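You operate a simulated robot arm through the tools that you are given. There is no shell and no other tool.

You run a simulated robot arm. Do the job below in one go: nothing can be reset, and whatever is moved stays where it is left.

Task
Strap down the crate on the trolley and park it at the wall.
Fine: crate under the strap; strap before wheeling; brake on at the end.

Only the result counts: the job must be done as asked and must still hold three seconds after the hand-in. Knocking over, shifting, dropping, spilling or breaking anything else fails it.

Robot
A 6-joint arm with a two-finger gripper, fixed in place. Base frame: the origin is on the floor under the middle of its stand, x ahead of it, y to its left, z up; the work surface is at about z = 0.8. Units: m, degrees, N and s.
It reaches about 1.417 m from its shoulder. Its first joint turns from -166.0 to 166.0 degrees. Payload 3.43 kg.
The TCP is the grasp point between the finger pads, 0.02 m short of the fingertips. In the tool frame z runs along the fingers and y along their closing line. The gripper opens to 0.19 m; its body begins 0.248 m behind the TCP.
Orientation is that of the tool frame in the base frame, as [roll, pitch, yaw] about the fixed x, y, z axes, in that order (R = Rz(yaw) Ry(pitch) Rx(roll)). With the fingers straight down and closing along the base's y, the tool's x points along the base's -x, its y along +y and its z along -z.

Tools
- The arm moves only by the tool arm_command. Its argument "deltas" is a list of rows, each an object (a shift or turn left out is 0, a gripper value left out holds the last) with "travel": the shift along the tool's x, y, z in m, a list of three; "rot": the turn, a rotation vector about the tool's x, y, z in degrees, a list of three. In form: [{"travel": [dx, dy, dz], "rot": [rx, ry, rz]}, ...]. A call has 1 to 20 rows; each row shifts and turns the commanded pose from where the row before left it, along the tool's axes as they then stand. "claw" is the gripper command, from -1 (fully open) to 1 (shut), values between in proportion, set as the call begins (left out, the last holds). Each row takes 0.2 s and may step no farther than 0.05 m and 8.6 degrees from the row before; otherwise, or with a gripper value out of range, the whole call is refused. Where a pose cannot be reached the arm comes as near as it can. A force on the tool above 90 N (or 10 N above the force at the start of the call, whichever is more), or a blocked arm, ends the call early, and 0.2 s more pass. The fingers move at their own pace (about 0.153 m/s each) and stop on an object; they squeeze with about 29 N. The grip force told is the motor's: it shows also when the fingers shut on nothing. Time passes only in rows, and 0.2 s behind the last, so rows that do not move let the fingers close. The reply holds the time, the measured pose of the TCP, the force on the tool along the base axes, the opening and the grip force, in the units named above and with some noise, with the torque about the TCP (base axes, N m) and any sound that the robot's microphone picked up.
- Cameras (640 x 400 px; columns grow to the right, rows downward): "scene" is fixed at [0.0504, 0.5004, 1.533]; the picture's right is [-0.47, -0.88, 0.00], its down [-0.47, 0.25, -0.84] and it looks along [0.74, -0.40, -0.54] (base axes); focal length 346 px, centre (320, 200). "wrist" rides on the gripper at [0.071, -0.008, -0.288] in the tool frame; the picture's right is [0.12, 0.99, 0.00], its down [-0.96, 0.12, -0.25] and it looks along [-0.25, 0.03, 0.97] (tool axes); focal length 261 px, centre (320, 200). There is no depth. A picture from a camera that has moved, and an enlarged one, comes with that camera's place and axes in the base frame and with its lens.
- snapshot(camera): a new picture of that camera. The clock stands still meanwhile.
- move_column(by): moves the trunk up (or, below 0, down) by that many m; the arm rides with it, the base frame stays. It gives what a move gives, with no picture.
- close_up(camera, box): a new picture of the part [left, top, right, bottom] of that camera's present view, enlarged. The clock stands still meanwhile.
- sign_off(): hands the job in; it is judged then, once.

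Places have to be worked out from the pictures, the camera data and where the tool is seen. Open the gripper and draw the arm clear of the work before you hand the job in, unless the task says otherwise.

The tools are called after ">>>" by a JSON object that holds its "op" and its "data". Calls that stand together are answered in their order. arm_command: Moves the arm, as the interface text tells. Its arguments: {"type":"object","properties":{"deltas":{"type":"array","items":{"type":"object","properties":{"travel":{"type":"array","items":{"type":"number"}},"rot":{"type":"array","items":{"type":"number"}}}}},"claw":{"type":"number"}},"required":["deltas"]} The other tools are called the same way: move_column (by) moves the trunk up or down; snapshot (camera) takes a picture; close_up (camera, box) takes an enlarged picture of a part of a camera's view; sign_off () hands the job in.

At the start:

```text
clock: 0.0
tool_pos: [0.8253, -0.0601, 1.1638]
tcp_rot: [180.0, -0.1, -179.9]
ft_force: [0.7, 0.6, -0.1]
moment: [0.02, 0.0, 0.01]
opening: 0.19
grip_force: 0.1
trunk travel left (down, up): [-0.375, 0.065]
```

scene: 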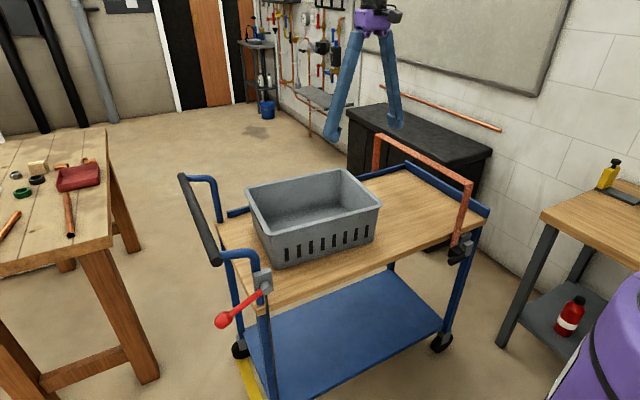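
wrist: 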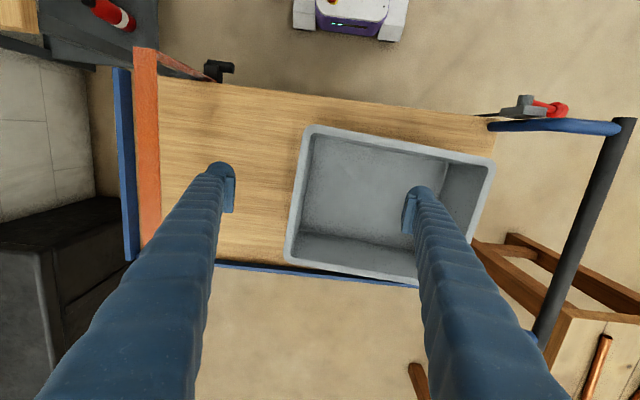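

The pictures show a trolley with a grey crate, an orange hoop-like strap at the far end with a black latch/buckle, and a red lever (likely the brake) by the handle. I look closer at each before moving.

>>> {"op": "close_up", "data": {"camera": "scene", "box": [340, 110, 520, 280]}}

>>> {"op": "close_up", "data": {"camera": "scene", "box": [160, 160, 340, 400]}}

>>> {"op": "close_up", "data": {"camera": "wrist", "box": [100, 30, 300, 280]}}

>>> {"op": "close_up", "data": {"camera": "wrist", "box": [440, 80, 640, 360]}}

```text
2.35 times, centred on (430, 195) of scene
camera zoom: at [0.0504, 0.5004, 1.533], right [-0.47, -0.88, 0.0], down [-0.47, 0.25, -0.84], along [0.74, -0.4, -0.54], focal length 813 px, centre (61, 212)
```

zoom: 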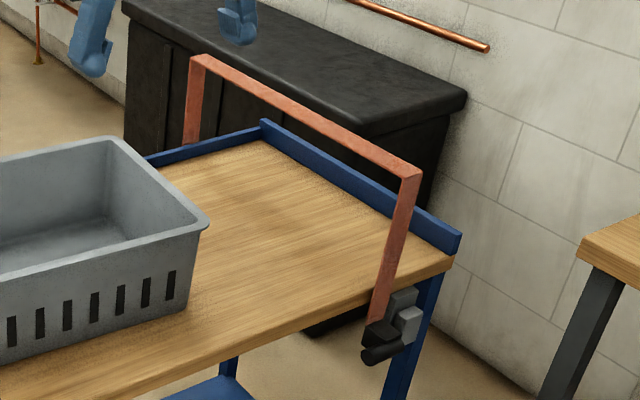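

```text
1.67 times, centred on (250, 280) of scene
camera zoom: at [0.0504, 0.5004, 1.533], right [-0.47, -0.88, 0.0], down [-0.47, 0.25, -0.84], along [0.74, -0.4, -0.54], focal length 576 px, centre (437, 67)
```

zoom: 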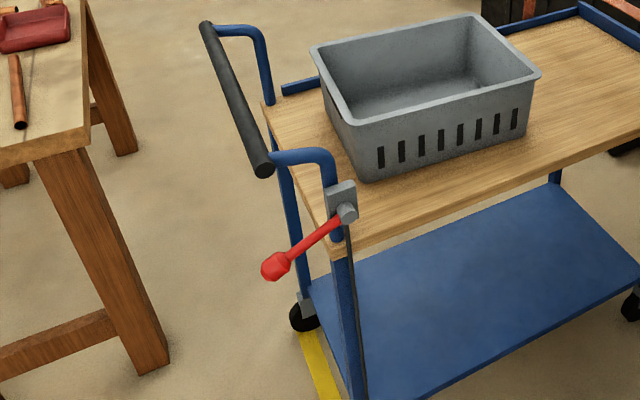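

```text
1.60 times, centred on (200, 155) of wrist
camera zoom: at [0.7555, -0.0691, 1.4519], right [-0.12, 0.99, 0.0], down [0.96, 0.12, 0.25], along [0.24, 0.03, -0.97], focal length 417 px, centre (512, 272)
```

zoom: 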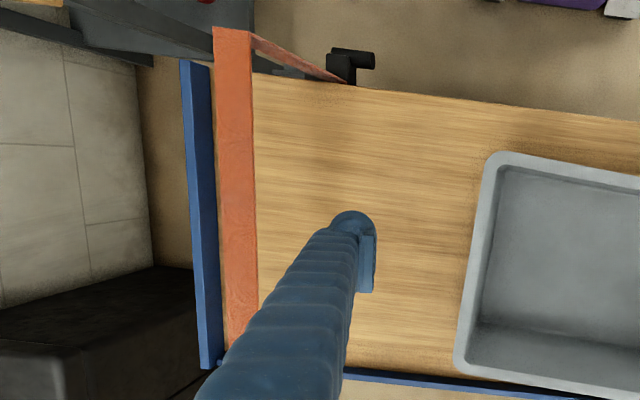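

```text
1.43 times, centred on (540, 220) of wrist
camera zoom: at [0.7555, -0.0691, 1.4519], right [-0.12, 0.99, 0.0], down [0.96, 0.12, 0.25], along [0.24, 0.03, -0.97], focal length 372 px, centre (6, 171)
```

zoom: 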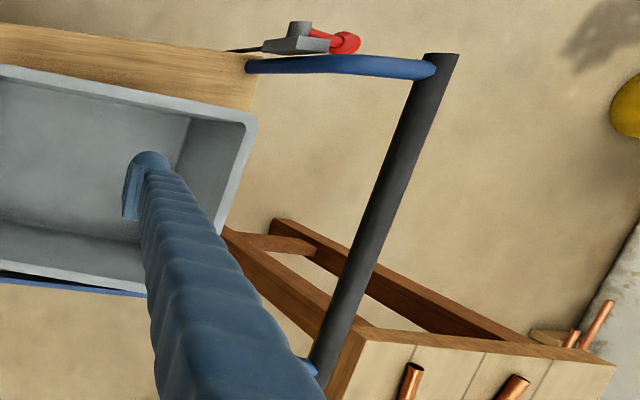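

The deck sits near z≈0.8 (x≈0.66–1.13, y≈-0.51–0.345), the crate is about 0.15 tall centred near y≈0.09, and the strap hoop is at y≈-0.34 with about 0.19 m of height. I zoom in on the buckle, the brake, the floor and the neighbours on the way to the wall.

>>> {"op": "close_up", "data": {"camera": "scene", "box": [430, 220, 494, 270]}}

>>> {"op": "close_up", "data": {"camera": "scene", "box": [200, 250, 296, 340]}}

>>> {"op": "close_up", "data": {"camera": "scene", "box": [440, 120, 640, 400]}}

>>> {"op": "close_up", "data": {"camera": "wrist", "box": [0, 0, 260, 160]}}

>>> {"op": "close_up", "data": {"camera": "scene", "box": [200, 320, 330, 400]}}

```text
8.00 times, centred on (462, 245) of scene
camera zoom: at [0.0504, 0.5004, 1.533], right [-0.47, -0.88, 0.0], down [-0.47, 0.25, -0.84], along [0.74, -0.4, -0.54], focal length 2764 px, centre (-816, -160)
```

zoom: 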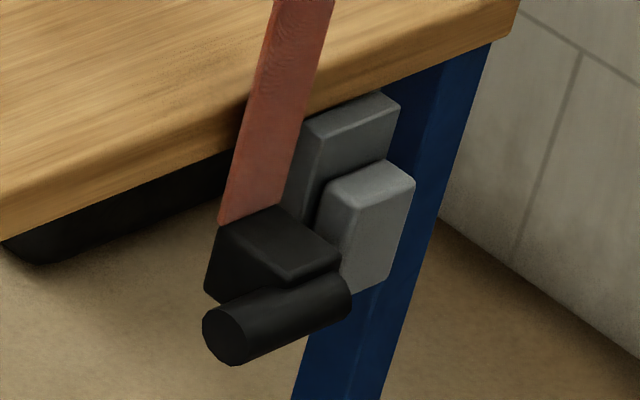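

```text
4.44 times, centred on (248, 295) of scene
camera zoom: at [0.0504, 0.5004, 1.533], right [-0.47, -0.88, 0.0], down [-0.47, 0.25, -0.84], along [0.74, -0.4, -0.54], focal length 1535 px, centre (640, -222)
```

zoom: 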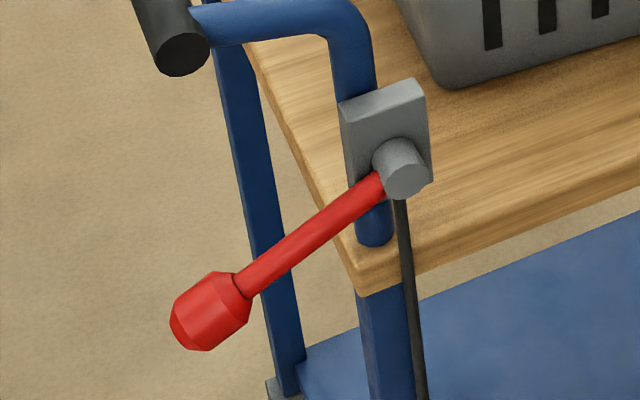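

```text
1.43 times, centred on (540, 260) of scene
camera zoom: at [0.0504, 0.5004, 1.533], right [-0.47, -0.88, 0.0], down [-0.47, 0.25, -0.84], along [0.74, -0.4, -0.54], focal length 494 px, centre (6, 114)
```

zoom: 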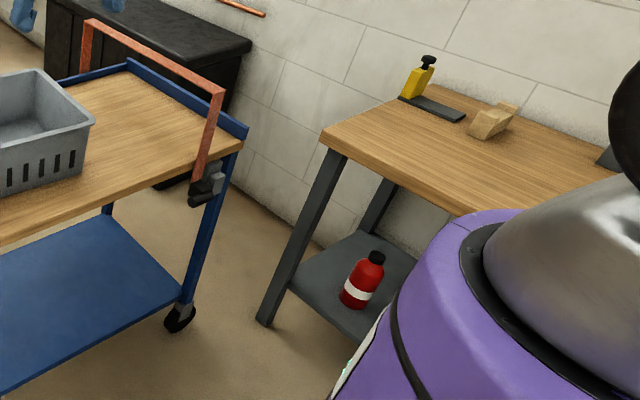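

```text
2.46 times, centred on (130, 80) of wrist
camera zoom: at [0.7555, -0.0691, 1.4519], right [-0.12, 0.99, 0.0], down [0.96, 0.12, 0.25], along [0.24, 0.03, -0.97], focal length 642 px, centre (788, 495)
```

zoom: 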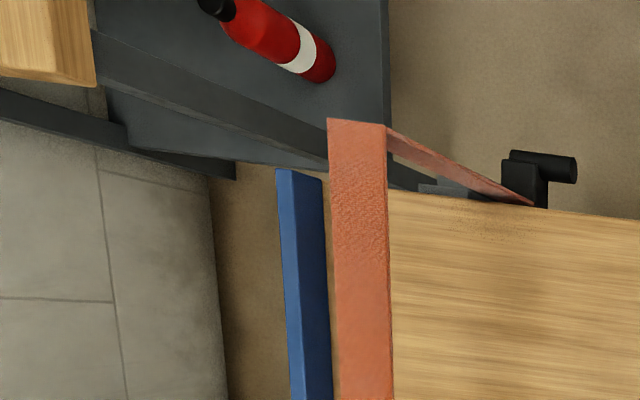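

```text
4.92 times, centred on (265, 360) of scene
camera zoom: at [0.0504, 0.5004, 1.533], right [-0.47, -0.88, 0.0], down [-0.47, 0.25, -0.84], along [0.74, -0.4, -0.54], focal length 1701 px, centre (591, -588)
```

zoom: 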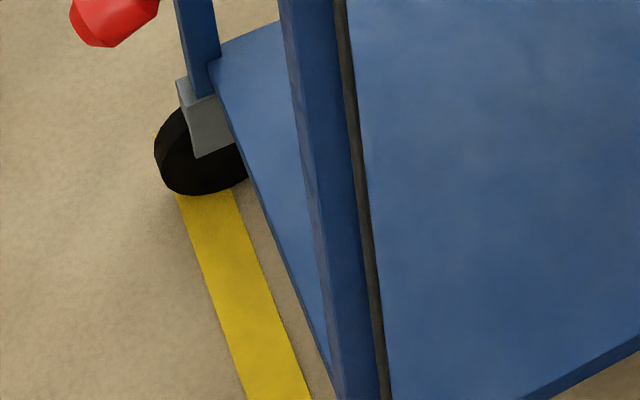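

The strap's near end hangs at y≈-0.34 down to a black block with a T-handle (about (0.615,-0.346,0.71)), beside a grey body at y≈-0.40. I move the arm back toward x≈0.5, above and beside it, and tilt the gripper forward so the wrist camera can look at the buckle.

>>> {"op": "arm_command", "data": {"deltas": [{"travel": [0.036, -0.031, 0]}, {"travel": [0.036, -0.031, 0]}, {"travel": [0.036, -0.031, 0]}, {"travel": [0.036, -0.031, 0]}, {"travel": [0.036, -0.031, 0]}, {"travel": [0.036, -0.031, 0]}, {"travel": [0.036, -0.031, 0]}, {"travel": [0.036, -0.031, 0]}, {"travel": [0.036, -0.031, 0]}, {"travel": [0, 0, 0.04]}, {"travel": [0, 0, 0.04]}, {"rot": [0, -7.5, 0]}, {"rot": [0, -7.5, 0]}, {"rot": [0, -7.5, 0]}, {"rot": [0, -7.5, 0]}]}}

>>> {"op": "snapshot", "data": {"camera": "wrist"}}

>>> {"op": "snapshot", "data": {"camera": "scene"}}

```text
clock: 3.4
tool_pos: [0.4808, -0.2992, 1.0776]
tcp_rot: [174.4, 22.2, -179.9]
ft_force: [0.0, -0.7, 0.2]
moment: [0.02, -0.01, 0.04]
opening: 0.19
grip_force: 0.1
out of reach, approached as far as the arm can: row 14
trunk travel left (down, up): [-0.375, 0.065]
stopped in row 15: the arm was blocked; the commanded pose is now the measured one
```

```text
taken
camera wrist: at [0.3077, -0.336, 1.315], right [-0.15, 0.99, 0.05], down [0.79, 0.09, 0.6], along [0.59, 0.13, -0.8], focal length 261 px, centre (320, 200)
```

wrist: 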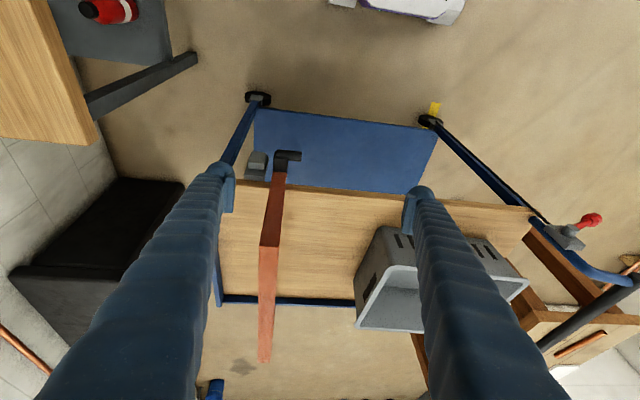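

```text
taken
```

scene: 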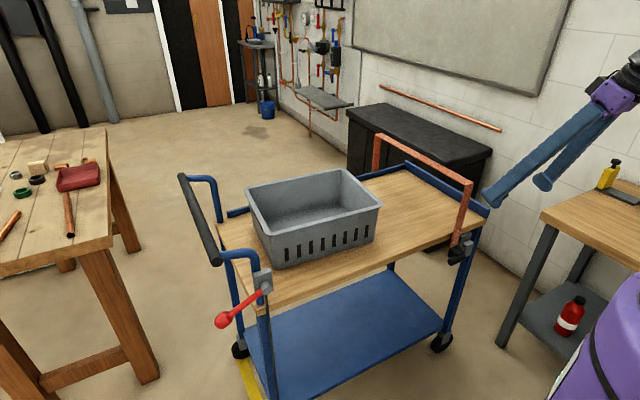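

The arm reached its fold limit here, but the buckle is in view. I enlarge it.

>>> {"op": "close_up", "data": {"camera": "wrist", "box": [230, 130, 326, 190]}}

>>> {"op": "close_up", "data": {"camera": "wrist", "box": [500, 170, 640, 300]}}

>>> {"op": "close_up", "data": {"camera": "scene", "box": [340, 120, 500, 220]}}

```text
6.67 times, centred on (278, 160) of wrist
camera zoom: at [0.3077, -0.336, 1.315], right [-0.15, 0.99, 0.05], down [0.79, 0.09, 0.6], along [0.59, 0.13, -0.8], focal length 1738 px, centre (600, 467)
```

zoom: 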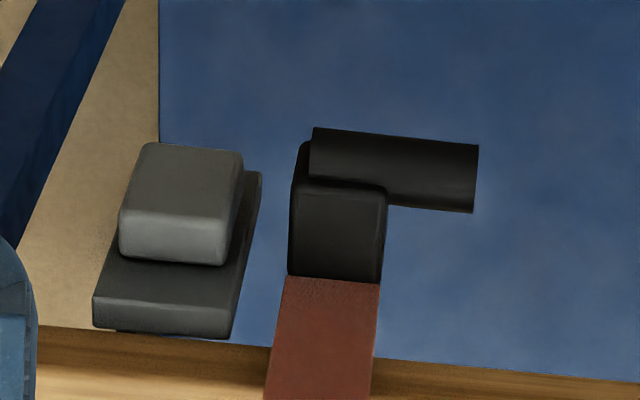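

```text
3.08 times, centred on (570, 235) of wrist
camera zoom: at [0.3077, -0.336, 1.315], right [-0.15, 0.99, 0.05], down [0.79, 0.09, 0.6], along [0.59, 0.13, -0.8], focal length 802 px, centre (-449, 92)
```

zoom: 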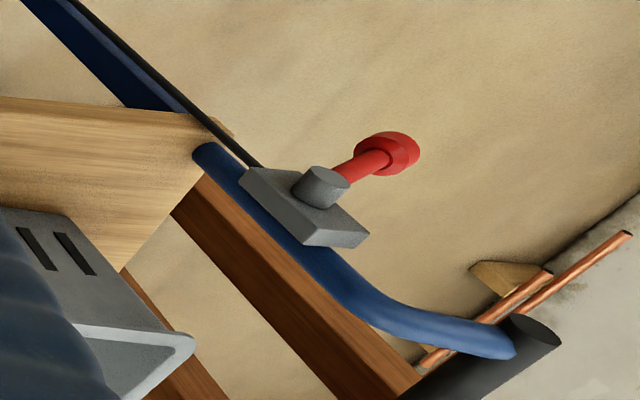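

```text
4.00 times, centred on (420, 170) of scene
camera zoom: at [0.0504, 0.5004, 1.533], right [-0.47, -0.88, 0.0], down [-0.47, 0.25, -0.84], along [0.74, -0.4, -0.54], focal length 1382 px, centre (-80, 320)
```

zoom: 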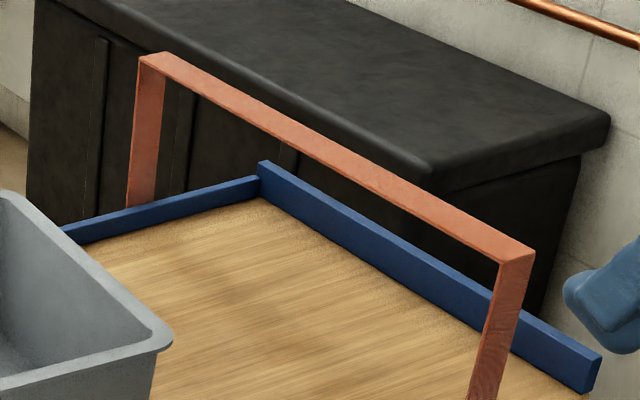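

The black handle (cylinder along y at about (0.612,-0.342,0.72)) sits on the strap end, and the grey catch is beside it at y≈-0.417. The strap top is at z≈0.99 and the crate rim at z≈0.948, so the crate fits under it. I level the gripper again and go toward the handle end, behind the crate.

>>> {"op": "arm_command", "data": {"deltas": [{"rot": [5.6, 0, 0]}, {"rot": [0, 7.4, 0]}, {"rot": [0, 7.4, 0]}, {"rot": [0, 7.4, 0]}, {"travel": [0, 0, -0.045]}, {"travel": [0, 0, -0.045]}, {"travel": [-0.0262, 0.0394, 0]}, {"travel": [-0.0262, 0.0394, 0]}, {"travel": [-0.0262, 0.0394, 0]}, {"travel": [-0.0262, 0.0394, 0]}, {"travel": [-0.0262, 0.0394, 0]}, {"travel": [-0.0262, 0.0394, 0]}, {"travel": [-0.0262, 0.0394, 0]}, {"travel": [-0.0262, 0.0394, 0]}, {"travel": [-0.0262, 0.0394, 0]}, {"travel": [-0.0262, 0.0394, 0]}]}}

```text
clock: 6.8
tool_pos: [0.7234, 0.1147, 1.2209]
tcp_rot: [177.4, 9.1, -179.8]
ft_force: [1.1, 0.4, -0.5]
moment: [-0.1, 0.06, 0.01]
opening: 0.19
grip_force: 0.0
out of reach, approached as far as the arm can: row 2, 3, 4
trunk travel left (down, up): [-0.375, 0.065]
```

The orientation is not fully level (roll 177.4, pitch 9.1) after the out-of-reach rows. I hold one row to see whether it settles.

>>> {"op": "arm_command", "data": {"deltas": [{"travel": [0, 0, 0]}]}}

```text
clock: 7.2
tool_pos: [0.7232, 0.1112, 1.2222]
tcp_rot: [177.3, 9.0, -179.7]
ft_force: [0.2, -1.0, -0.1]
moment: [0.03, 0.02, 0.02]
opening: 0.1899
grip_force: 0.1
trunk travel left (down, up): [-0.375, 0.065]
```

It settled at that tilt, so I correct it here, move to about (0.90, 0.33, 1.16), and turn the gripper 90° so both fingers can push flat on the crate's rear wall.

>>> {"op": "arm_command", "data": {"deltas": [{"rot": [2.7, 0, 0]}, {"rot": [0, 4.5, 0]}, {"rot": [0, 4.5, 0]}, {"travel": [-0.0295, 0.0365, 0.01]}, {"travel": [-0.0295, 0.0365, 0.01]}, {"travel": [-0.0295, 0.0365, 0.01]}, {"travel": [-0.0295, 0.0365, 0.01]}, {"travel": [-0.0295, 0.0365, 0.01]}, {"travel": [-0.0295, 0.0365, 0.01]}, {"rot": [0, 0, 8.2]}, {"rot": [0, 0, 8.2]}, {"rot": [0, 0, 8.2]}, {"rot": [0, 0, 8.2]}, {"rot": [0, 0, 8.2]}, {"rot": [0, 0, 8.2]}, {"rot": [0, 0, 8.2]}, {"rot": [0, 0, 8.2]}, {"rot": [0, 0, 8.2]}, {"rot": [0, 0, 8.2]}, {"rot": [0, 0, 8]}]}}

>>> {"op": "snapshot", "data": {"camera": "wrist"}}

>>> {"op": "snapshot", "data": {"camera": "scene"}}

```text
clock: 11.4
tool_pos: [0.9014, 0.3316, 1.1656]
tcp_rot: [179.9, -0.1, 90.2]
ft_force: [0.6, 0.4, 0.3]
moment: [0.02, 0.01, 0.03]
opening: 0.1901
grip_force: 0.1
trunk travel left (down, up): [-0.375, 0.065]
```

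```text
taken
camera wrist: at [0.8933, 0.4008, 1.4535], right [0.99, 0.12, 0.0], down [0.12, -0.96, 0.25], along [0.03, -0.25, -0.97], focal length 261 px, centre (320, 200)
```

wrist: 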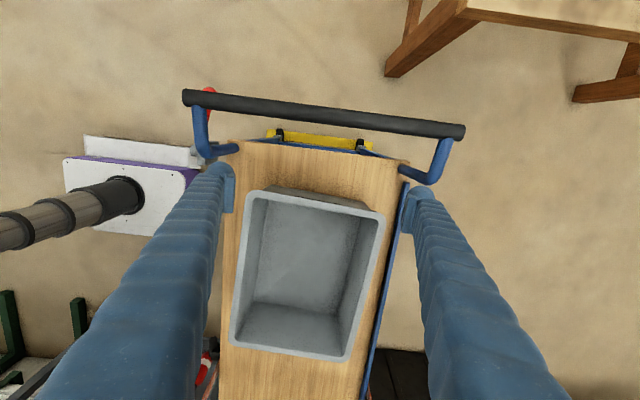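

```text
taken
```

scene: 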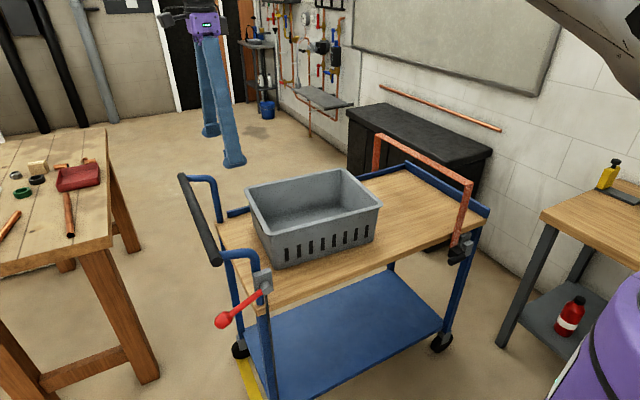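

The crate rim runs about x 0.75–1.04, y -0.11–0.265 with a few degrees of yaw, and the gripper now hangs between the crate and the handle bar (bar at y≈0.43, z≈1.0). I lower to z≈0.88 and start a gentle push toward -y.

>>> {"op": "arm_command", "data": {"deltas": [{"travel": [0, 0, 0.048]}, {"travel": [0, 0, 0.048]}, {"travel": [0, 0, 0.048]}, {"travel": [0, 0, 0.048]}, {"travel": [0, 0, 0.048]}, {"travel": [0, 0, 0.045]}, {"travel": [-0.02, 0, 0]}, {"travel": [-0.02, 0, 0]}, {"travel": [-0.02, 0, 0]}, {"travel": [-0.02, 0, 0]}, {"travel": [-0.02, 0, 0]}]}}

>>> {"op": "snapshot", "data": {"camera": "wrist"}}

>>> {"op": "snapshot", "data": {"camera": "scene"}}

```text
clock: 13.8
tool_pos: [0.9031, 0.2316, 0.8799]
tcp_rot: [179.9, 0.2, 90.4]
ft_force: [0.0, 0.2, 0.2]
moment: [0.0, -0.04, 0.0]
opening: 0.19
grip_force: 0.0
trunk travel left (down, up): [-0.375, 0.065]
```

```text
taken
camera wrist: at [0.8935, 0.3026, 1.1668], right [0.99, 0.12, 0.0], down [0.12, -0.96, 0.25], along [0.03, -0.25, -0.97], focal length 261 px, centre (320, 200)
```

wrist: 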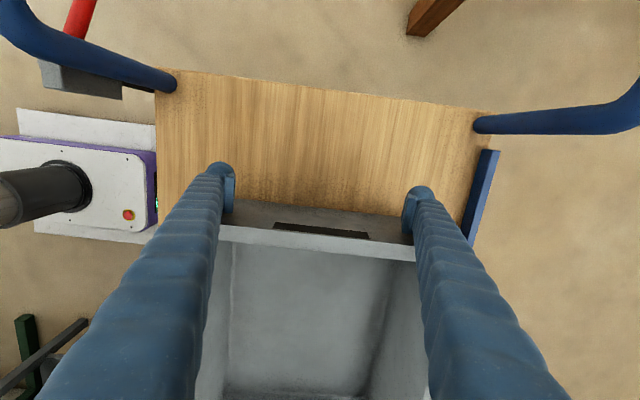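

```text
taken
```

scene: 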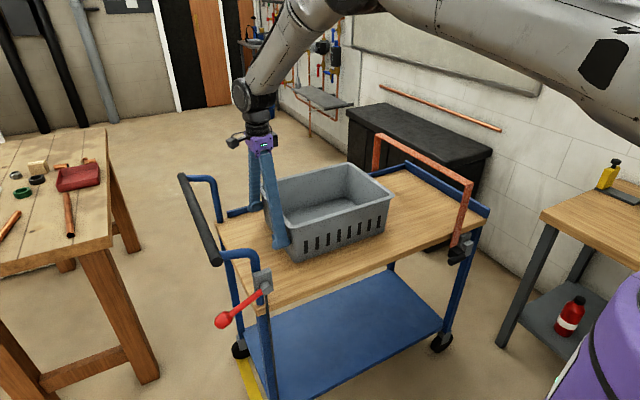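

The crate slides easily, lies square, and the trolley holds still (rim rear edge at y≈0.21). I push on about 0.33 m so the crate spans roughly y -0.49 to -0.12 under the strap at y≈-0.356, short of the end panel at y≈-0.51.

>>> {"op": "arm_command", "data": {"deltas": [{"travel": [-0.025, 0, 0]}, {"travel": [-0.025, 0, 0]}, {"travel": [-0.025, 0, 0]}, {"travel": [-0.025, 0, 0]}, {"travel": [-0.025, 0, 0]}, {"travel": [-0.025, 0, 0]}, {"travel": [-0.025, 0, 0]}, {"travel": [-0.025, 0, 0]}]}}

>>> {"op": "snapshot", "data": {"camera": "scene"}}

>>> {"op": "snapshot", "data": {"camera": "wrist"}}

```text
clock: 15.6
tool_pos: [0.9024, 0.0323, 0.8811]
tcp_rot: [180.0, 0.0, 90.3]
ft_force: [0.6, -0.5, 0.7]
moment: [0.0, -0.02, -0.01]
opening: 0.1899
grip_force: 0.0
trunk travel left (down, up): [-0.375, 0.065]
```

```text
taken
```

scene: 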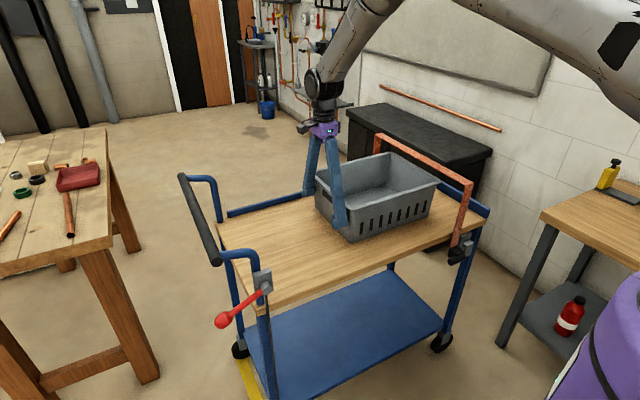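

```text
taken
camera wrist: at [0.8935, 0.1023, 1.1686], right [0.99, 0.12, 0.0], down [0.12, -0.96, 0.25], along [0.03, -0.25, -0.97], focal length 261 px, centre (320, 200)
```

wrist: 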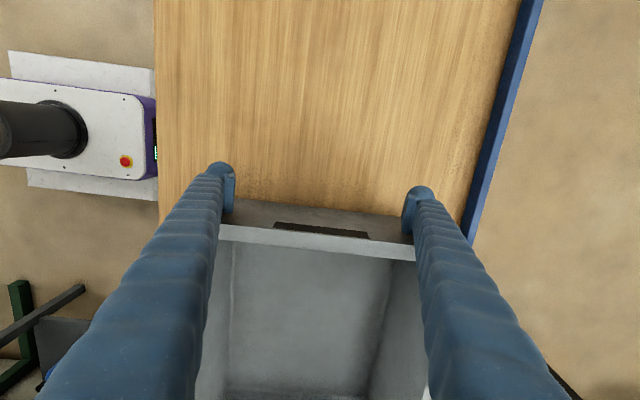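

The crate stays square and its front rim is now right at the strap plane. I push the last 0.12 m more slowly.

>>> {"op": "arm_command", "data": {"deltas": [{"travel": [-0.02, 0, 0]}, {"travel": [-0.02, 0, 0]}, {"travel": [-0.02, 0, 0]}, {"travel": [-0.02, 0, 0]}, {"travel": [-0.02, 0, 0]}, {"travel": [-0.02, 0, 0]}]}}

>>> {"op": "close_up", "data": {"camera": "scene", "box": [300, 100, 516, 280]}}

```text
clock: 17.0
tool_pos: [0.9024, -0.0906, 0.8808]
tcp_rot: [179.9, 0.1, 90.3]
ft_force: [-0.8, 0.8, -0.4]
moment: [0.04, 0.0, 0.02]
opening: 0.1901
grip_force: 0.0
trunk travel left (down, up): [-0.375, 0.065]
```

```text
2.22 times, centred on (408, 190) of scene
camera zoom: at [0.0504, 0.5004, 1.533], right [-0.47, -0.88, 0.0], down [-0.47, 0.25, -0.84], along [0.74, -0.4, -0.54], focal length 768 px, centre (124, 222)
```

zoom: 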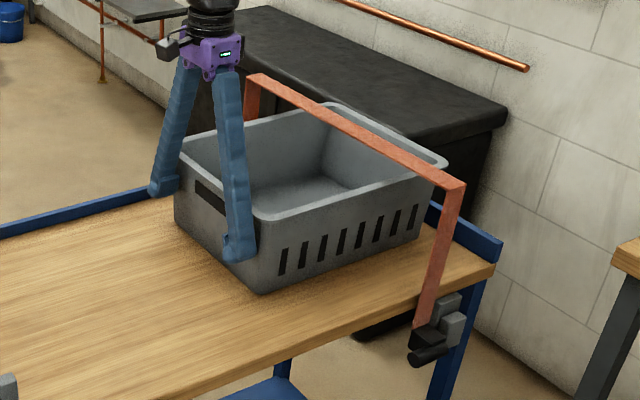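

The crate is now under the strap with the hoop crossing its front third to middle. I back the fingers off, rise, and go beside the deck's near edge, tilting to look along -y at the buckle.

>>> {"op": "arm_command", "data": {"deltas": [{"travel": [0.03, 0, 0]}, {"travel": [0.03, 0, 0]}, {"travel": [0, 0, -0.045]}, {"travel": [0, 0, -0.045]}, {"travel": [0, 0, -0.045]}, {"travel": [0, 0, -0.045]}, {"travel": [0, 0, -0.045]}, {"travel": [0, -0.0475, 0]}, {"travel": [0, -0.0475, 0]}, {"travel": [0, -0.0475, 0]}, {"travel": [0, -0.0475, 0]}, {"travel": [0, -0.0475, 0]}, {"travel": [0, -0.0475, 0]}, {"travel": [0, -0.0475, 0]}, {"rot": [0, -7.5, 0]}, {"rot": [0, -7.5, 0]}, {"rot": [0, -7.5, 0]}, {"rot": [0, -7.5, 0]}, {"rot": [0, -7.5, 0]}]}}

>>> {"op": "snapshot", "data": {"camera": "wrist"}}

```text
clock: 21.0
tool_pos: [0.5724, -0.0308, 1.1048]
tcp_rot: [179.9, 37.6, 90.3]
ft_force: [0.4, -0.1, -0.9]
moment: [-0.05, 0.04, -0.05]
opening: 0.19
grip_force: 0.1
trunk travel left (down, up): [-0.375, 0.065]
```

```text
taken
camera wrist: at [0.5636, 0.2006, 1.2896], right [0.99, 0.1, -0.07], down [0.12, -0.61, 0.78], along [0.04, -0.79, -0.62], focal length 261 px, centre (320, 200)
```

wrist: 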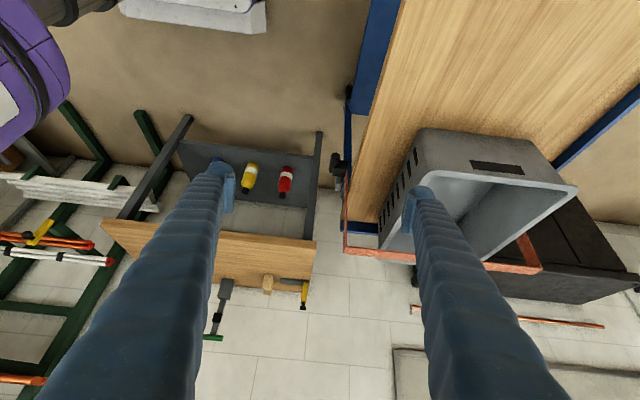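

The view looks down past the deck edge. I advance along the tool axis to about (0.57,-0.20,0.87) for a close look at the buckle.

>>> {"op": "arm_command", "data": {"deltas": [{"travel": [0, 0, 0.048]}, {"travel": [0, 0, 0.048]}, {"travel": [0, 0, 0.048]}, {"travel": [0, 0, 0.048]}, {"travel": [0, 0, 0.048]}, {"travel": [0, 0, 0.04]}]}}

>>> {"op": "snapshot", "data": {"camera": "wrist"}}

>>> {"op": "close_up", "data": {"camera": "wrist", "box": [290, 60, 450, 160]}}

```text
clock: 22.4
tool_pos: [0.6067, -0.1993, 0.8987]
tcp_rot: [-178.8, 37.3, 90.7]
ft_force: [0.9, 0.4, 0.9]
moment: [-0.01, 0.07, -0.02]
opening: 0.1899
grip_force: 0.0
out of reach, approached as far as the arm can: row 4, 5, 6
trunk travel left (down, up): [-0.375, 0.065]
```

```text
taken
camera wrist: at [0.6014, 0.0306, 1.0843], right [0.99, 0.09, -0.09], down [0.13, -0.62, 0.78], along [0.02, -0.78, -0.62], focal length 261 px, centre (320, 200)
```

wrist: 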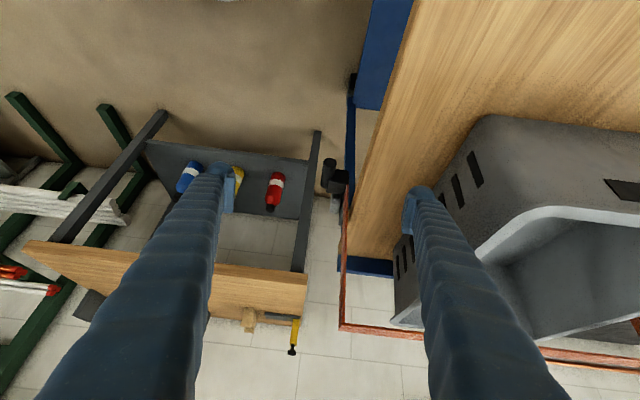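

```text
4.00 times, centred on (370, 110) of wrist
camera zoom: at [0.6014, 0.0306, 1.0843], right [0.99, 0.09, -0.09], down [0.13, -0.62, 0.78], along [0.02, -0.78, -0.62], focal length 1043 px, centre (120, 560)
```

zoom: 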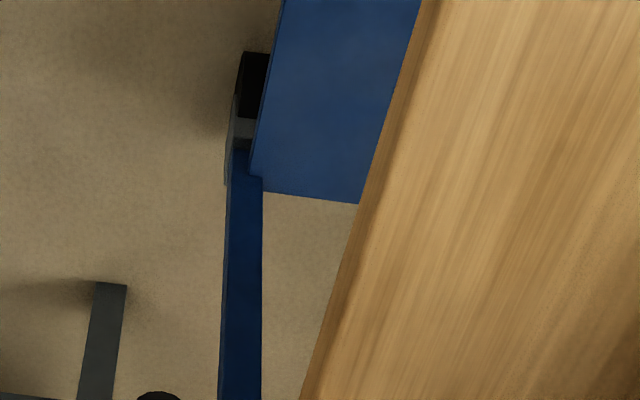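

The arm is near its inner reach limit again. I zoom at the buckle from this viewpoint, which now shows it edge-on from the +y side.

>>> {"op": "close_up", "data": {"camera": "wrist", "box": [304, 145, 384, 225]}}

>>> {"op": "close_up", "data": {"camera": "wrist", "box": [280, 120, 480, 360]}}

```text
5.00 times, centred on (344, 185) of wrist
camera zoom: at [0.6014, 0.0306, 1.0843], right [0.99, 0.09, -0.09], down [0.13, -0.62, 0.78], along [0.02, -0.78, -0.62], focal length 1303 px, centre (200, 275)
```

zoom: 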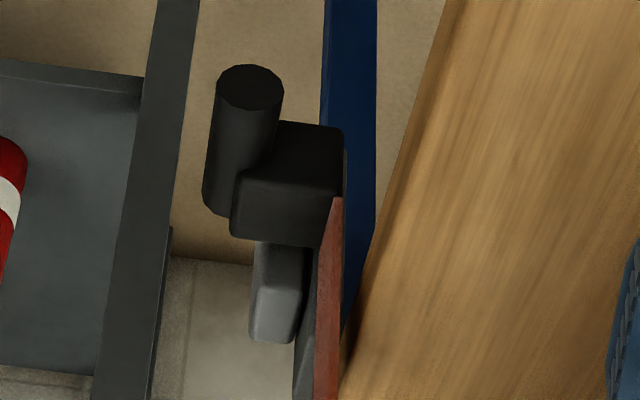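

```text
1.67 times, centred on (380, 240) of wrist
camera zoom: at [0.6014, 0.0306, 1.0843], right [0.99, 0.09, -0.09], down [0.13, -0.62, 0.78], along [0.02, -0.78, -0.62], focal length 434 px, centre (220, 133)
```

zoom: 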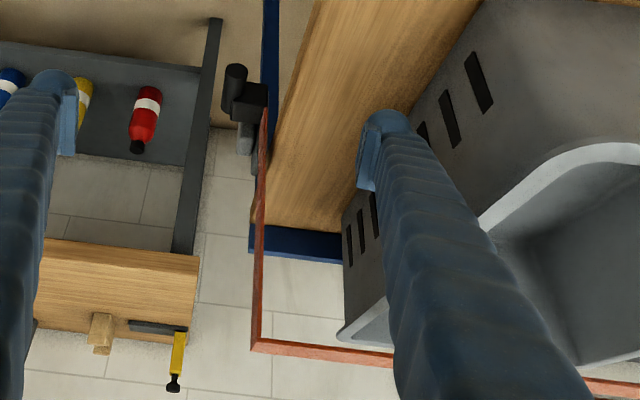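

The cylinder's axis works out to x≈0.616, z≈0.725, spanning y≈-0.37 to -0.303, with the catch face at x≈0.635. I back off, level the tool and turn it to the default yaw so the fingers close along y beside the deck edge.

>>> {"op": "arm_command", "data": {"deltas": [{"travel": [0, 0, -0.045]}, {"travel": [0, 0, -0.045]}, {"travel": [0, 0, -0.045]}, {"rot": [-1.2, 0, 0]}, {"rot": [0, 7.46, 0]}, {"rot": [0, 7.46, 0]}, {"rot": [0, 7.46, 0]}, {"rot": [0, 7.46, 0]}, {"rot": [0, 7.46, 0]}, {"rot": [0, 0, -8.1]}, {"rot": [0, 0, -8.1]}, {"rot": [0, 0, -8.1]}, {"rot": [0, 0, -8.1]}, {"rot": [0, 0, -8.1]}, {"rot": [0, 0, -8.1]}, {"rot": [0, 0, -8.1]}, {"rot": [0, 0, -8.1]}, {"rot": [0, 0, -8.1]}, {"rot": [0, 0, -8.1]}]}}

```text
clock: 26.4
tool_pos: [0.6066, -0.1154, 1.0083]
tcp_rot: [-179.9, 1.1, 172.0]
ft_force: [-0.7, 0.5, -0.2]
moment: [0.01, 0.01, 0.0]
opening: 0.19
grip_force: 0.0
trunk travel left (down, up): [-0.375, 0.065]
```

Nearly level; I fix the last degrees and shift to above the handle's +y side for a look.

>>> {"op": "arm_command", "data": {"deltas": [{"rot": [0, 1.1, 0]}, {"rot": [0, 0, -8]}, {"travel": [0, -0.045, 0.04]}, {"travel": [0, -0.045, 0.04]}]}}

>>> {"op": "snapshot", "data": {"camera": "wrist"}}

>>> {"op": "close_up", "data": {"camera": "wrist", "box": [180, 100, 340, 200]}}

```text
refused: row 3 steps farther than a row can; nothing moved
```

```text
taken
camera wrist: at [0.5299, -0.1132, 1.2945], right [0.02, 1.0, 0.0], down [0.96, -0.02, 0.27], along [0.27, -0.01, -0.96], focal length 261 px, centre (320, 200)
```

wrist: 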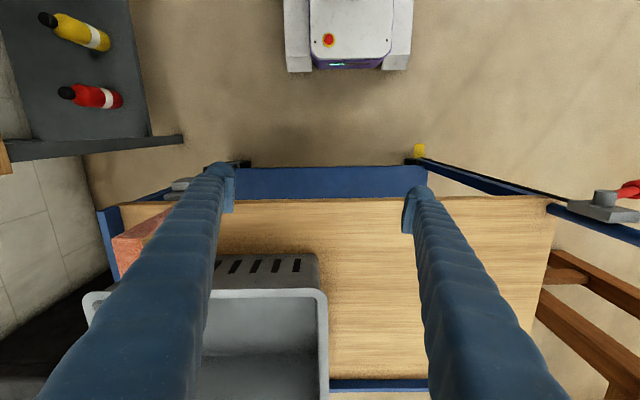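

```text
4.00 times, centred on (260, 150) of wrist
camera zoom: at [0.5299, -0.1132, 1.2945], right [0.02, 1.0, 0.0], down [0.96, -0.02, 0.27], along [0.27, -0.01, -0.96], focal length 1043 px, centre (560, 400)
```

zoom: 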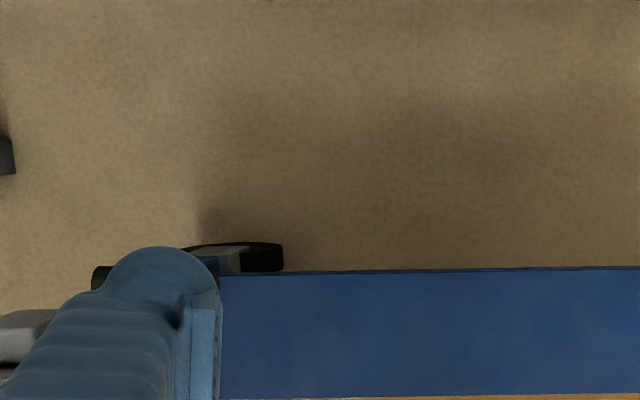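

Row step was too long; I resend with smaller steps.

>>> {"op": "arm_command", "data": {"deltas": [{"rot": [0, 1.1, 0]}, {"rot": [0, 0, -8]}, {"travel": [0, -0.03, 0.03]}, {"travel": [0, -0.03, 0.03]}, {"travel": [0, -0.03, 0.02]}]}}

>>> {"op": "snapshot", "data": {"camera": "wrist"}}

>>> {"op": "close_up", "data": {"camera": "wrist", "box": [200, 100, 360, 200]}}

```text
clock: 27.6
tool_pos: [0.6074, -0.2063, 0.9297]
tcp_rot: [-179.9, 0.0, 179.9]
ft_force: [0.3, -0.2, 0.4]
moment: [0.0, 0.05, 0.01]
opening: 0.1896
grip_force: 0.0
trunk travel left (down, up): [-0.375, 0.065]
```

```text
taken
camera wrist: at [0.5377, -0.2144, 1.2173], right [-0.12, 0.99, 0.0], down [0.96, 0.12, 0.25], along [0.25, 0.03, -0.97], focal length 261 px, centre (320, 200)
```

wrist: 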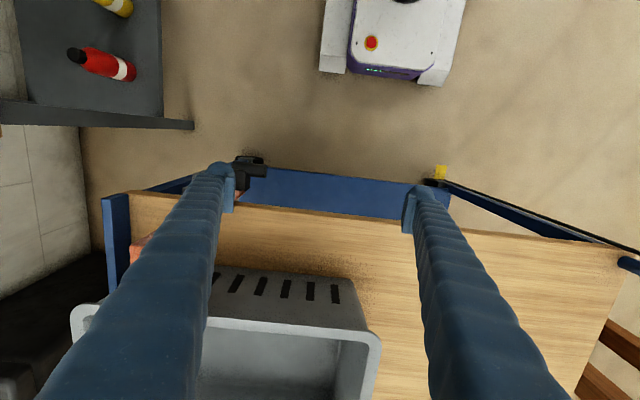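

```text
4.00 times, centred on (280, 150) of wrist
camera zoom: at [0.5377, -0.2144, 1.2173], right [-0.12, 0.99, 0.0], down [0.96, 0.12, 0.25], along [0.25, 0.03, -0.97], focal length 1043 px, centre (480, 400)
```

zoom: 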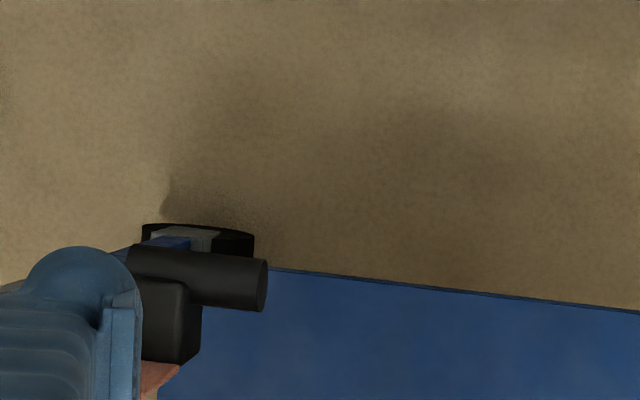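

From here the cylinder's +y end reads y≈-0.308, x≈0.62. I close the fingers (in free air) to clear the camera's view of the whole buckle.

>>> {"op": "arm_command", "data": {"deltas": [{"travel": [0, 0, 0]}, {"travel": [0, 0, 0]}, {"travel": [0, 0, 0]}], "claw": 1}}

>>> {"op": "snapshot", "data": {"camera": "wrist"}}

>>> {"op": "close_up", "data": {"camera": "wrist", "box": [160, 120, 320, 220]}}

```text
clock: 28.4
tool_pos: [0.6077, -0.2067, 0.9308]
tcp_rot: [-179.9, 0.0, -180.0]
ft_force: [0.3, 0.2, 0.0]
moment: [-0.01, -0.01, -0.02]
opening: 0.0
grip_force: 29.3
trunk travel left (down, up): [-0.375, 0.065]
```

```text
taken
camera wrist: at [0.5373, -0.214, 1.2178], right [-0.12, 0.99, 0.0], down [0.96, 0.12, 0.25], along [0.25, 0.03, -0.97], focal length 261 px, centre (320, 200)
```

wrist: 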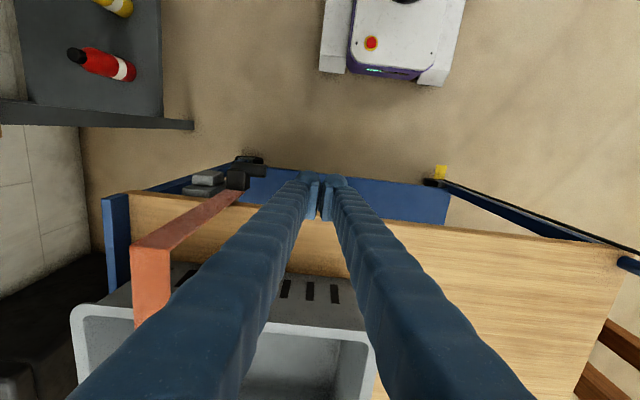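

```text
4.00 times, centred on (240, 170) of wrist
camera zoom: at [0.5373, -0.214, 1.2178], right [-0.12, 0.99, 0.0], down [0.96, 0.12, 0.25], along [0.25, 0.03, -0.97], focal length 1043 px, centre (640, 320)
```

zoom: 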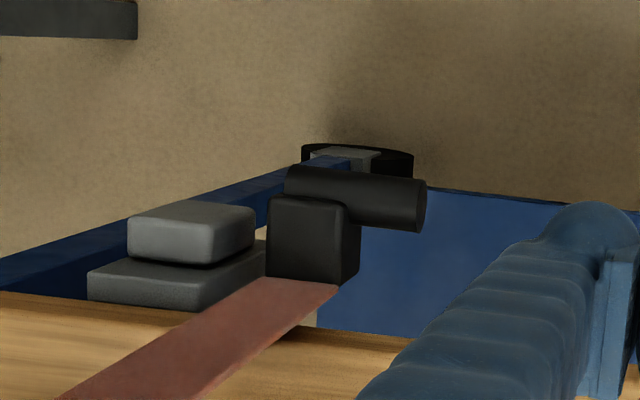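

The catch face is at x≈0.64 and the black block spans y≈-0.378…-0.342, the cylinder end at y≈-0.308. I open to about 0.12, tilt 15° so the gripper body stays clear of the strap's top corner, and move to above the handle.

>>> {"op": "arm_command", "data": {"deltas": [{"rot": [0, -7.5, 0]}, {"rot": [0, -7.5, 0]}, {"travel": [0, -0.0455, 0]}, {"travel": [0, -0.0455, 0]}, {"travel": [0, -0.0455, 0]}], "claw": -0.26}}

>>> {"op": "snapshot", "data": {"camera": "wrist"}}

>>> {"op": "snapshot", "data": {"camera": "scene"}}

```text
clock: 29.6
tool_pos: [0.6112, -0.339, 0.9295]
tcp_rot: [179.4, 15.4, 176.0]
ft_force: [-1.0, 2.2, 0.7]
moment: [-0.25, -0.18, 0.14]
opening: 0.1196
grip_force: 0.0
out of reach, approached as far as the arm can: row 1, 2
trunk travel left (down, up): [-0.375, 0.065]
```

```text
taken
camera wrist: at [0.4657, -0.3396, 1.1887], right [-0.05, 1.0, -0.02], down [0.87, 0.05, 0.49], along [0.5, 0.0, -0.87], focal length 261 px, centre (320, 200)
```

wrist: 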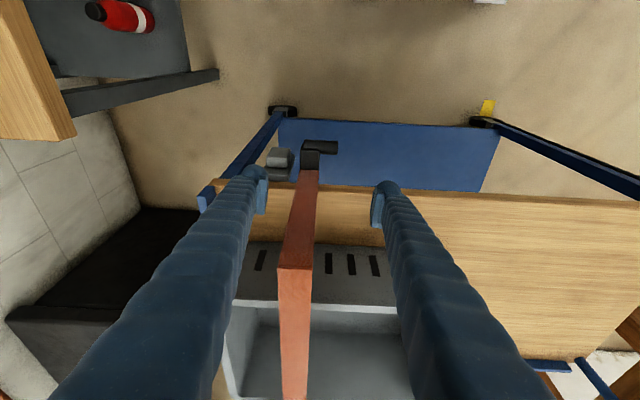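

```text
taken
```

scene: 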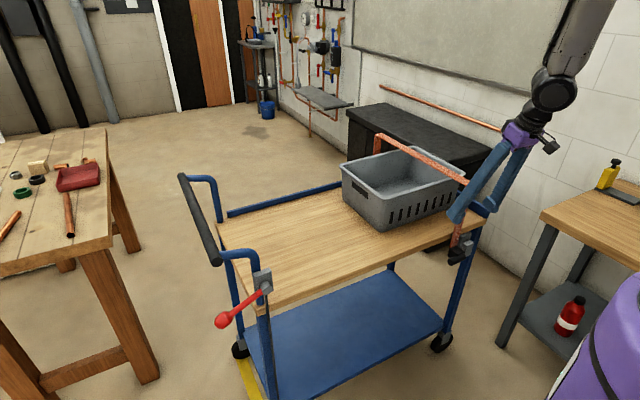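

The strap leg hangs between the open fingers, and the handle is right below. I trim the yaw and y slightly, then ride the trunk down 0.12 m, which keeps the arm's shape.

>>> {"op": "arm_command", "data": {"deltas": [{"travel": [0, -0.004, 0], "rot": [0, 0, -4]}]}}

>>> {"op": "move_column", "data": {"by": -0.12}}

>>> {"op": "snapshot", "data": {"camera": "wrist"}}

>>> {"op": "close_up", "data": {"camera": "scene", "box": [410, 160, 538, 260]}}

```text
clock: 30.0
tool_pos: [0.6094, -0.3387, 0.9287]
tcp_rot: [-178.8, 14.9, -175.7]
ft_force: [0.2, 0.3, 0.4]
moment: [-0.09, 0.04, -0.03]
opening: 0.1197
grip_force: 0.0
trunk travel left (down, up): [-0.375, 0.065]
```

```text
clock: 31.5
tool_pos: [0.6087, -0.3394, 0.8094]
tcp_rot: [-178.8, 15.0, -175.8]
ft_force: [0.3, 0.6, 0.3]
moment: [-0.01, -0.03, 0.02]
opening: 0.1197
grip_force: 0.0
trunk travel left (down, up): [-0.255, 0.185]
```

```text
taken
camera wrist: at [0.4669, -0.3524, 1.0693], right [-0.18, 0.98, -0.05], down [0.85, 0.18, 0.49], along [0.49, 0.05, -0.87], focal length 261 px, centre (320, 200)
```

wrist: 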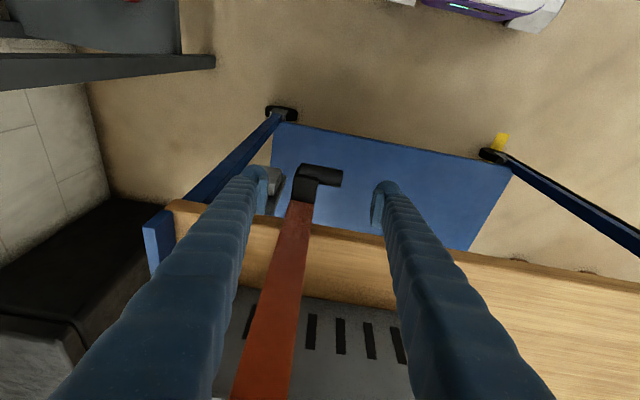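

```text
4.00 times, centred on (474, 210) of scene
camera zoom: at [0.0504, 0.5004, 1.533], right [-0.47, -0.88, 0.0], down [-0.47, 0.25, -0.84], along [0.74, -0.4, -0.54], focal length 1382 px, centre (-296, 160)
```

zoom: 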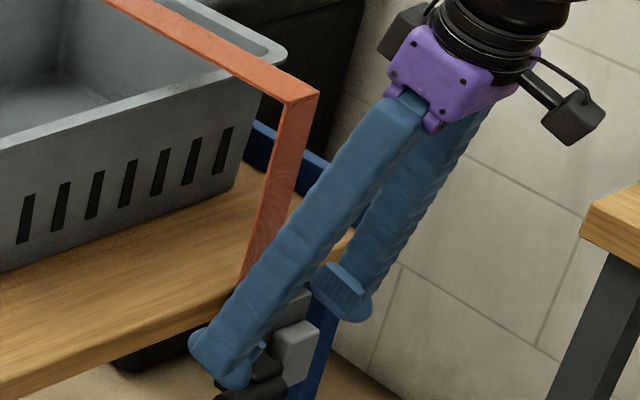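

The cylinder reads (0.62, -0.369…-0.308) again, and the yaw overshot to -175.8. I undo the yaw, trim y by -4 mm, and check before the final descent.

>>> {"op": "arm_command", "data": {"deltas": [{"rot": [0, 0, 4]}, {"travel": [-0.002, -0.004, 0]}, {"travel": [0, 0, 0]}]}}

>>> {"op": "close_up", "data": {"camera": "wrist", "box": [220, 120, 420, 245]}}

```text
clock: 32.3
tool_pos: [0.6104, -0.3448, 0.8093]
tcp_rot: [-179.8, 14.9, -180.0]
ft_force: [-0.7, 0.1, -0.4]
moment: [0.04, -0.01, 0.03]
opening: 0.1198
grip_force: 0.1
trunk travel left (down, up): [-0.255, 0.185]
```

```text
3.20 times, centred on (320, 182) of wrist
camera zoom: at [0.4687, -0.3517, 1.069], right [-0.12, 0.99, -0.03], down [0.87, 0.12, 0.49], along [0.49, 0.03, -0.87], focal length 834 px, centre (320, 256)
```

zoom: 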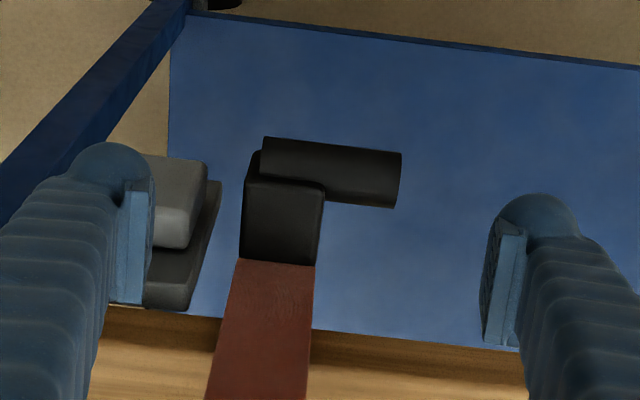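

Orientation is square again and the handle is centred between the pads with room on both sides. I ride the trunk down another 0.05 m and check clearance to the catch.

>>> {"op": "move_column", "data": {"by": -0.05}}

>>> {"op": "snapshot", "data": {"camera": "wrist"}}

>>> {"op": "close_up", "data": {"camera": "scene", "box": [410, 180, 538, 280]}}

```text
clock: 33.2
tool_pos: [0.6109, -0.3436, 0.7591]
tcp_rot: [-179.9, 15.0, -180.0]
ft_force: [-0.6, -1.3, 0.0]
moment: [0.01, -0.03, 0.03]
opening: 0.1198
grip_force: 0.1
trunk travel left (down, up): [-0.205, 0.235]
```

```text
taken
camera wrist: at [0.4686, -0.3516, 1.0194], right [-0.12, 0.99, -0.03], down [0.86, 0.12, 0.49], along [0.49, 0.03, -0.87], focal length 261 px, centre (320, 200)
```

wrist: 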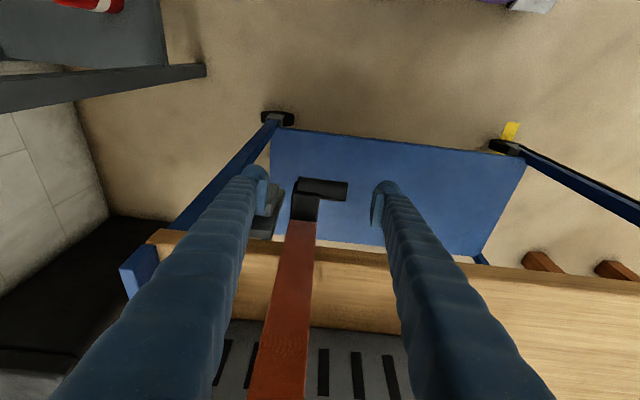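

```text
4.00 times, centred on (474, 230) of scene
camera zoom: at [0.0504, 0.5004, 1.533], right [-0.47, -0.88, 0.0], down [-0.47, 0.25, -0.84], along [0.74, -0.4, -0.54], focal length 1382 px, centre (-296, 80)
```

zoom: 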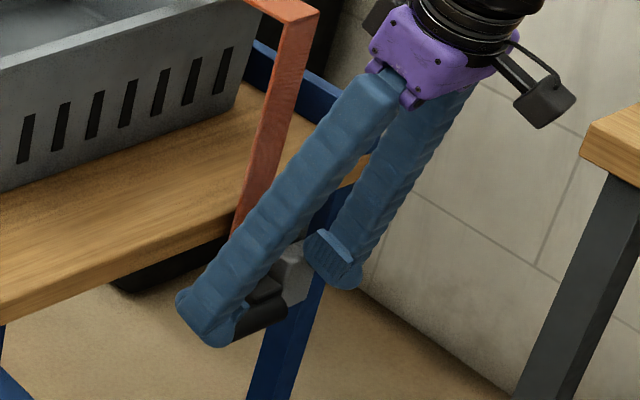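

Both fingers are clear of the catch. I go down the last 0.035 m and then close gently on the handle's ends.

>>> {"op": "move_column", "data": {"by": -0.035}}

>>> {"op": "close_up", "data": {"camera": "wrist", "box": [220, 120, 420, 245]}}

>>> {"op": "close_up", "data": {"camera": "scene", "box": [410, 190, 538, 290]}}

```text
clock: 34.0
tool_pos: [0.6109, -0.3432, 0.7241]
tcp_rot: [-179.9, 15.0, -180.0]
ft_force: [-1.0, -0.5, 0.2]
moment: [-0.01, -0.02, 0.03]
opening: 0.1197
grip_force: 0.1
trunk travel left (down, up): [-0.17, 0.27]
```

```text
3.20 times, centred on (320, 182) of wrist
camera zoom: at [0.4686, -0.3515, 0.9843], right [-0.12, 0.99, -0.03], down [0.86, 0.12, 0.49], along [0.49, 0.03, -0.87], focal length 834 px, centre (320, 256)
```

zoom: 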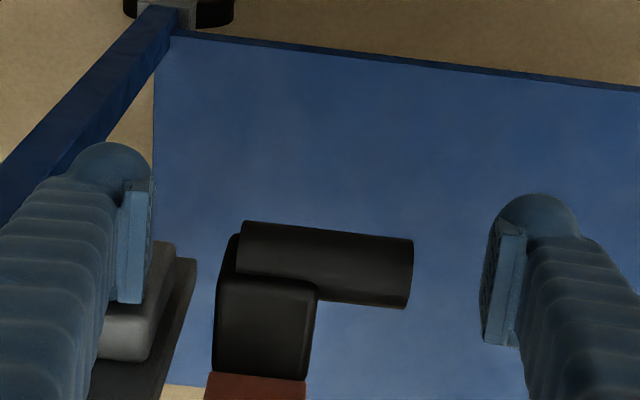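

```text
4.00 times, centred on (474, 240) of scene
camera zoom: at [0.0504, 0.5004, 1.533], right [-0.47, -0.88, 0.0], down [-0.47, 0.25, -0.84], along [0.74, -0.4, -0.54], focal length 1382 px, centre (-296, 40)
```

zoom: 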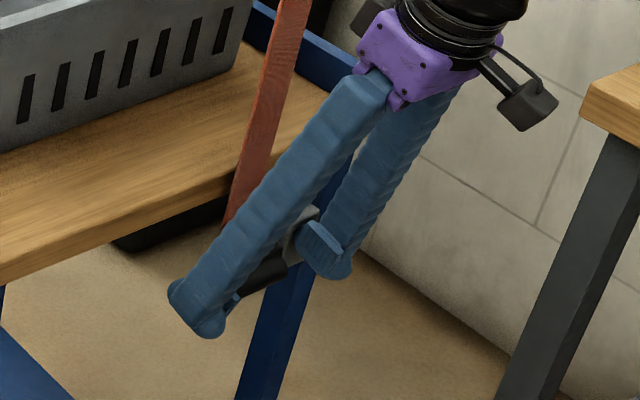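

The handle sits right at the grasp point with equal room on each side. I close the gripper on it and watch the readings.

>>> {"op": "arm_command", "data": {"deltas": [{"travel": [0, 0, 0]}, {"travel": [0, 0, 0]}, {"travel": [0, 0, 0]}], "claw": 1}}

>>> {"op": "close_up", "data": {"camera": "wrist", "box": [220, 120, 420, 245]}}

>>> {"op": "snapshot", "data": {"camera": "scene"}}

```text
clock: 34.8
tool_pos: [0.6106, -0.3421, 0.724]
tcp_rot: [-179.9, 15.1, -179.8]
ft_force: [-0.4, 12.7, 1.5]
moment: [0.28, -0.06, 0.27]
opening: 0.0865
grip_force: 44.9
trunk travel left (down, up): [-0.17, 0.27]
```

```text
3.20 times, centred on (320, 182) of wrist
camera zoom: at [0.4686, -0.3507, 0.9841], right [-0.12, 0.99, -0.03], down [0.86, 0.12, 0.49], along [0.49, 0.03, -0.87], focal length 834 px, centre (320, 256)
```

zoom: 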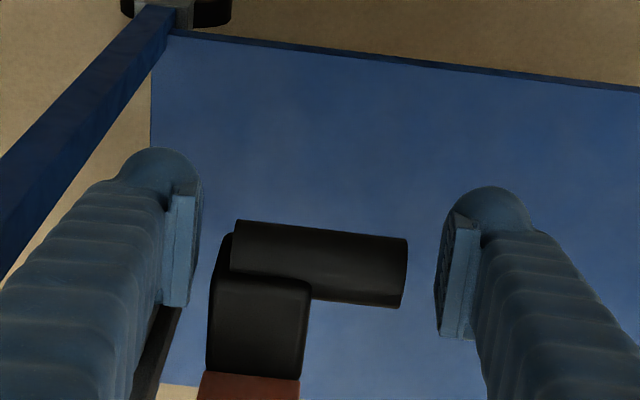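

```text
taken
```

scene: 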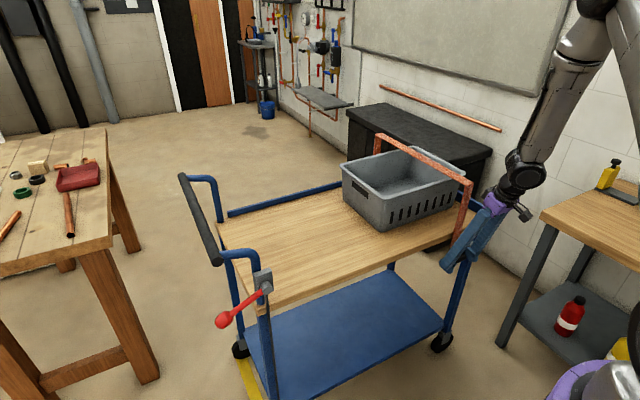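

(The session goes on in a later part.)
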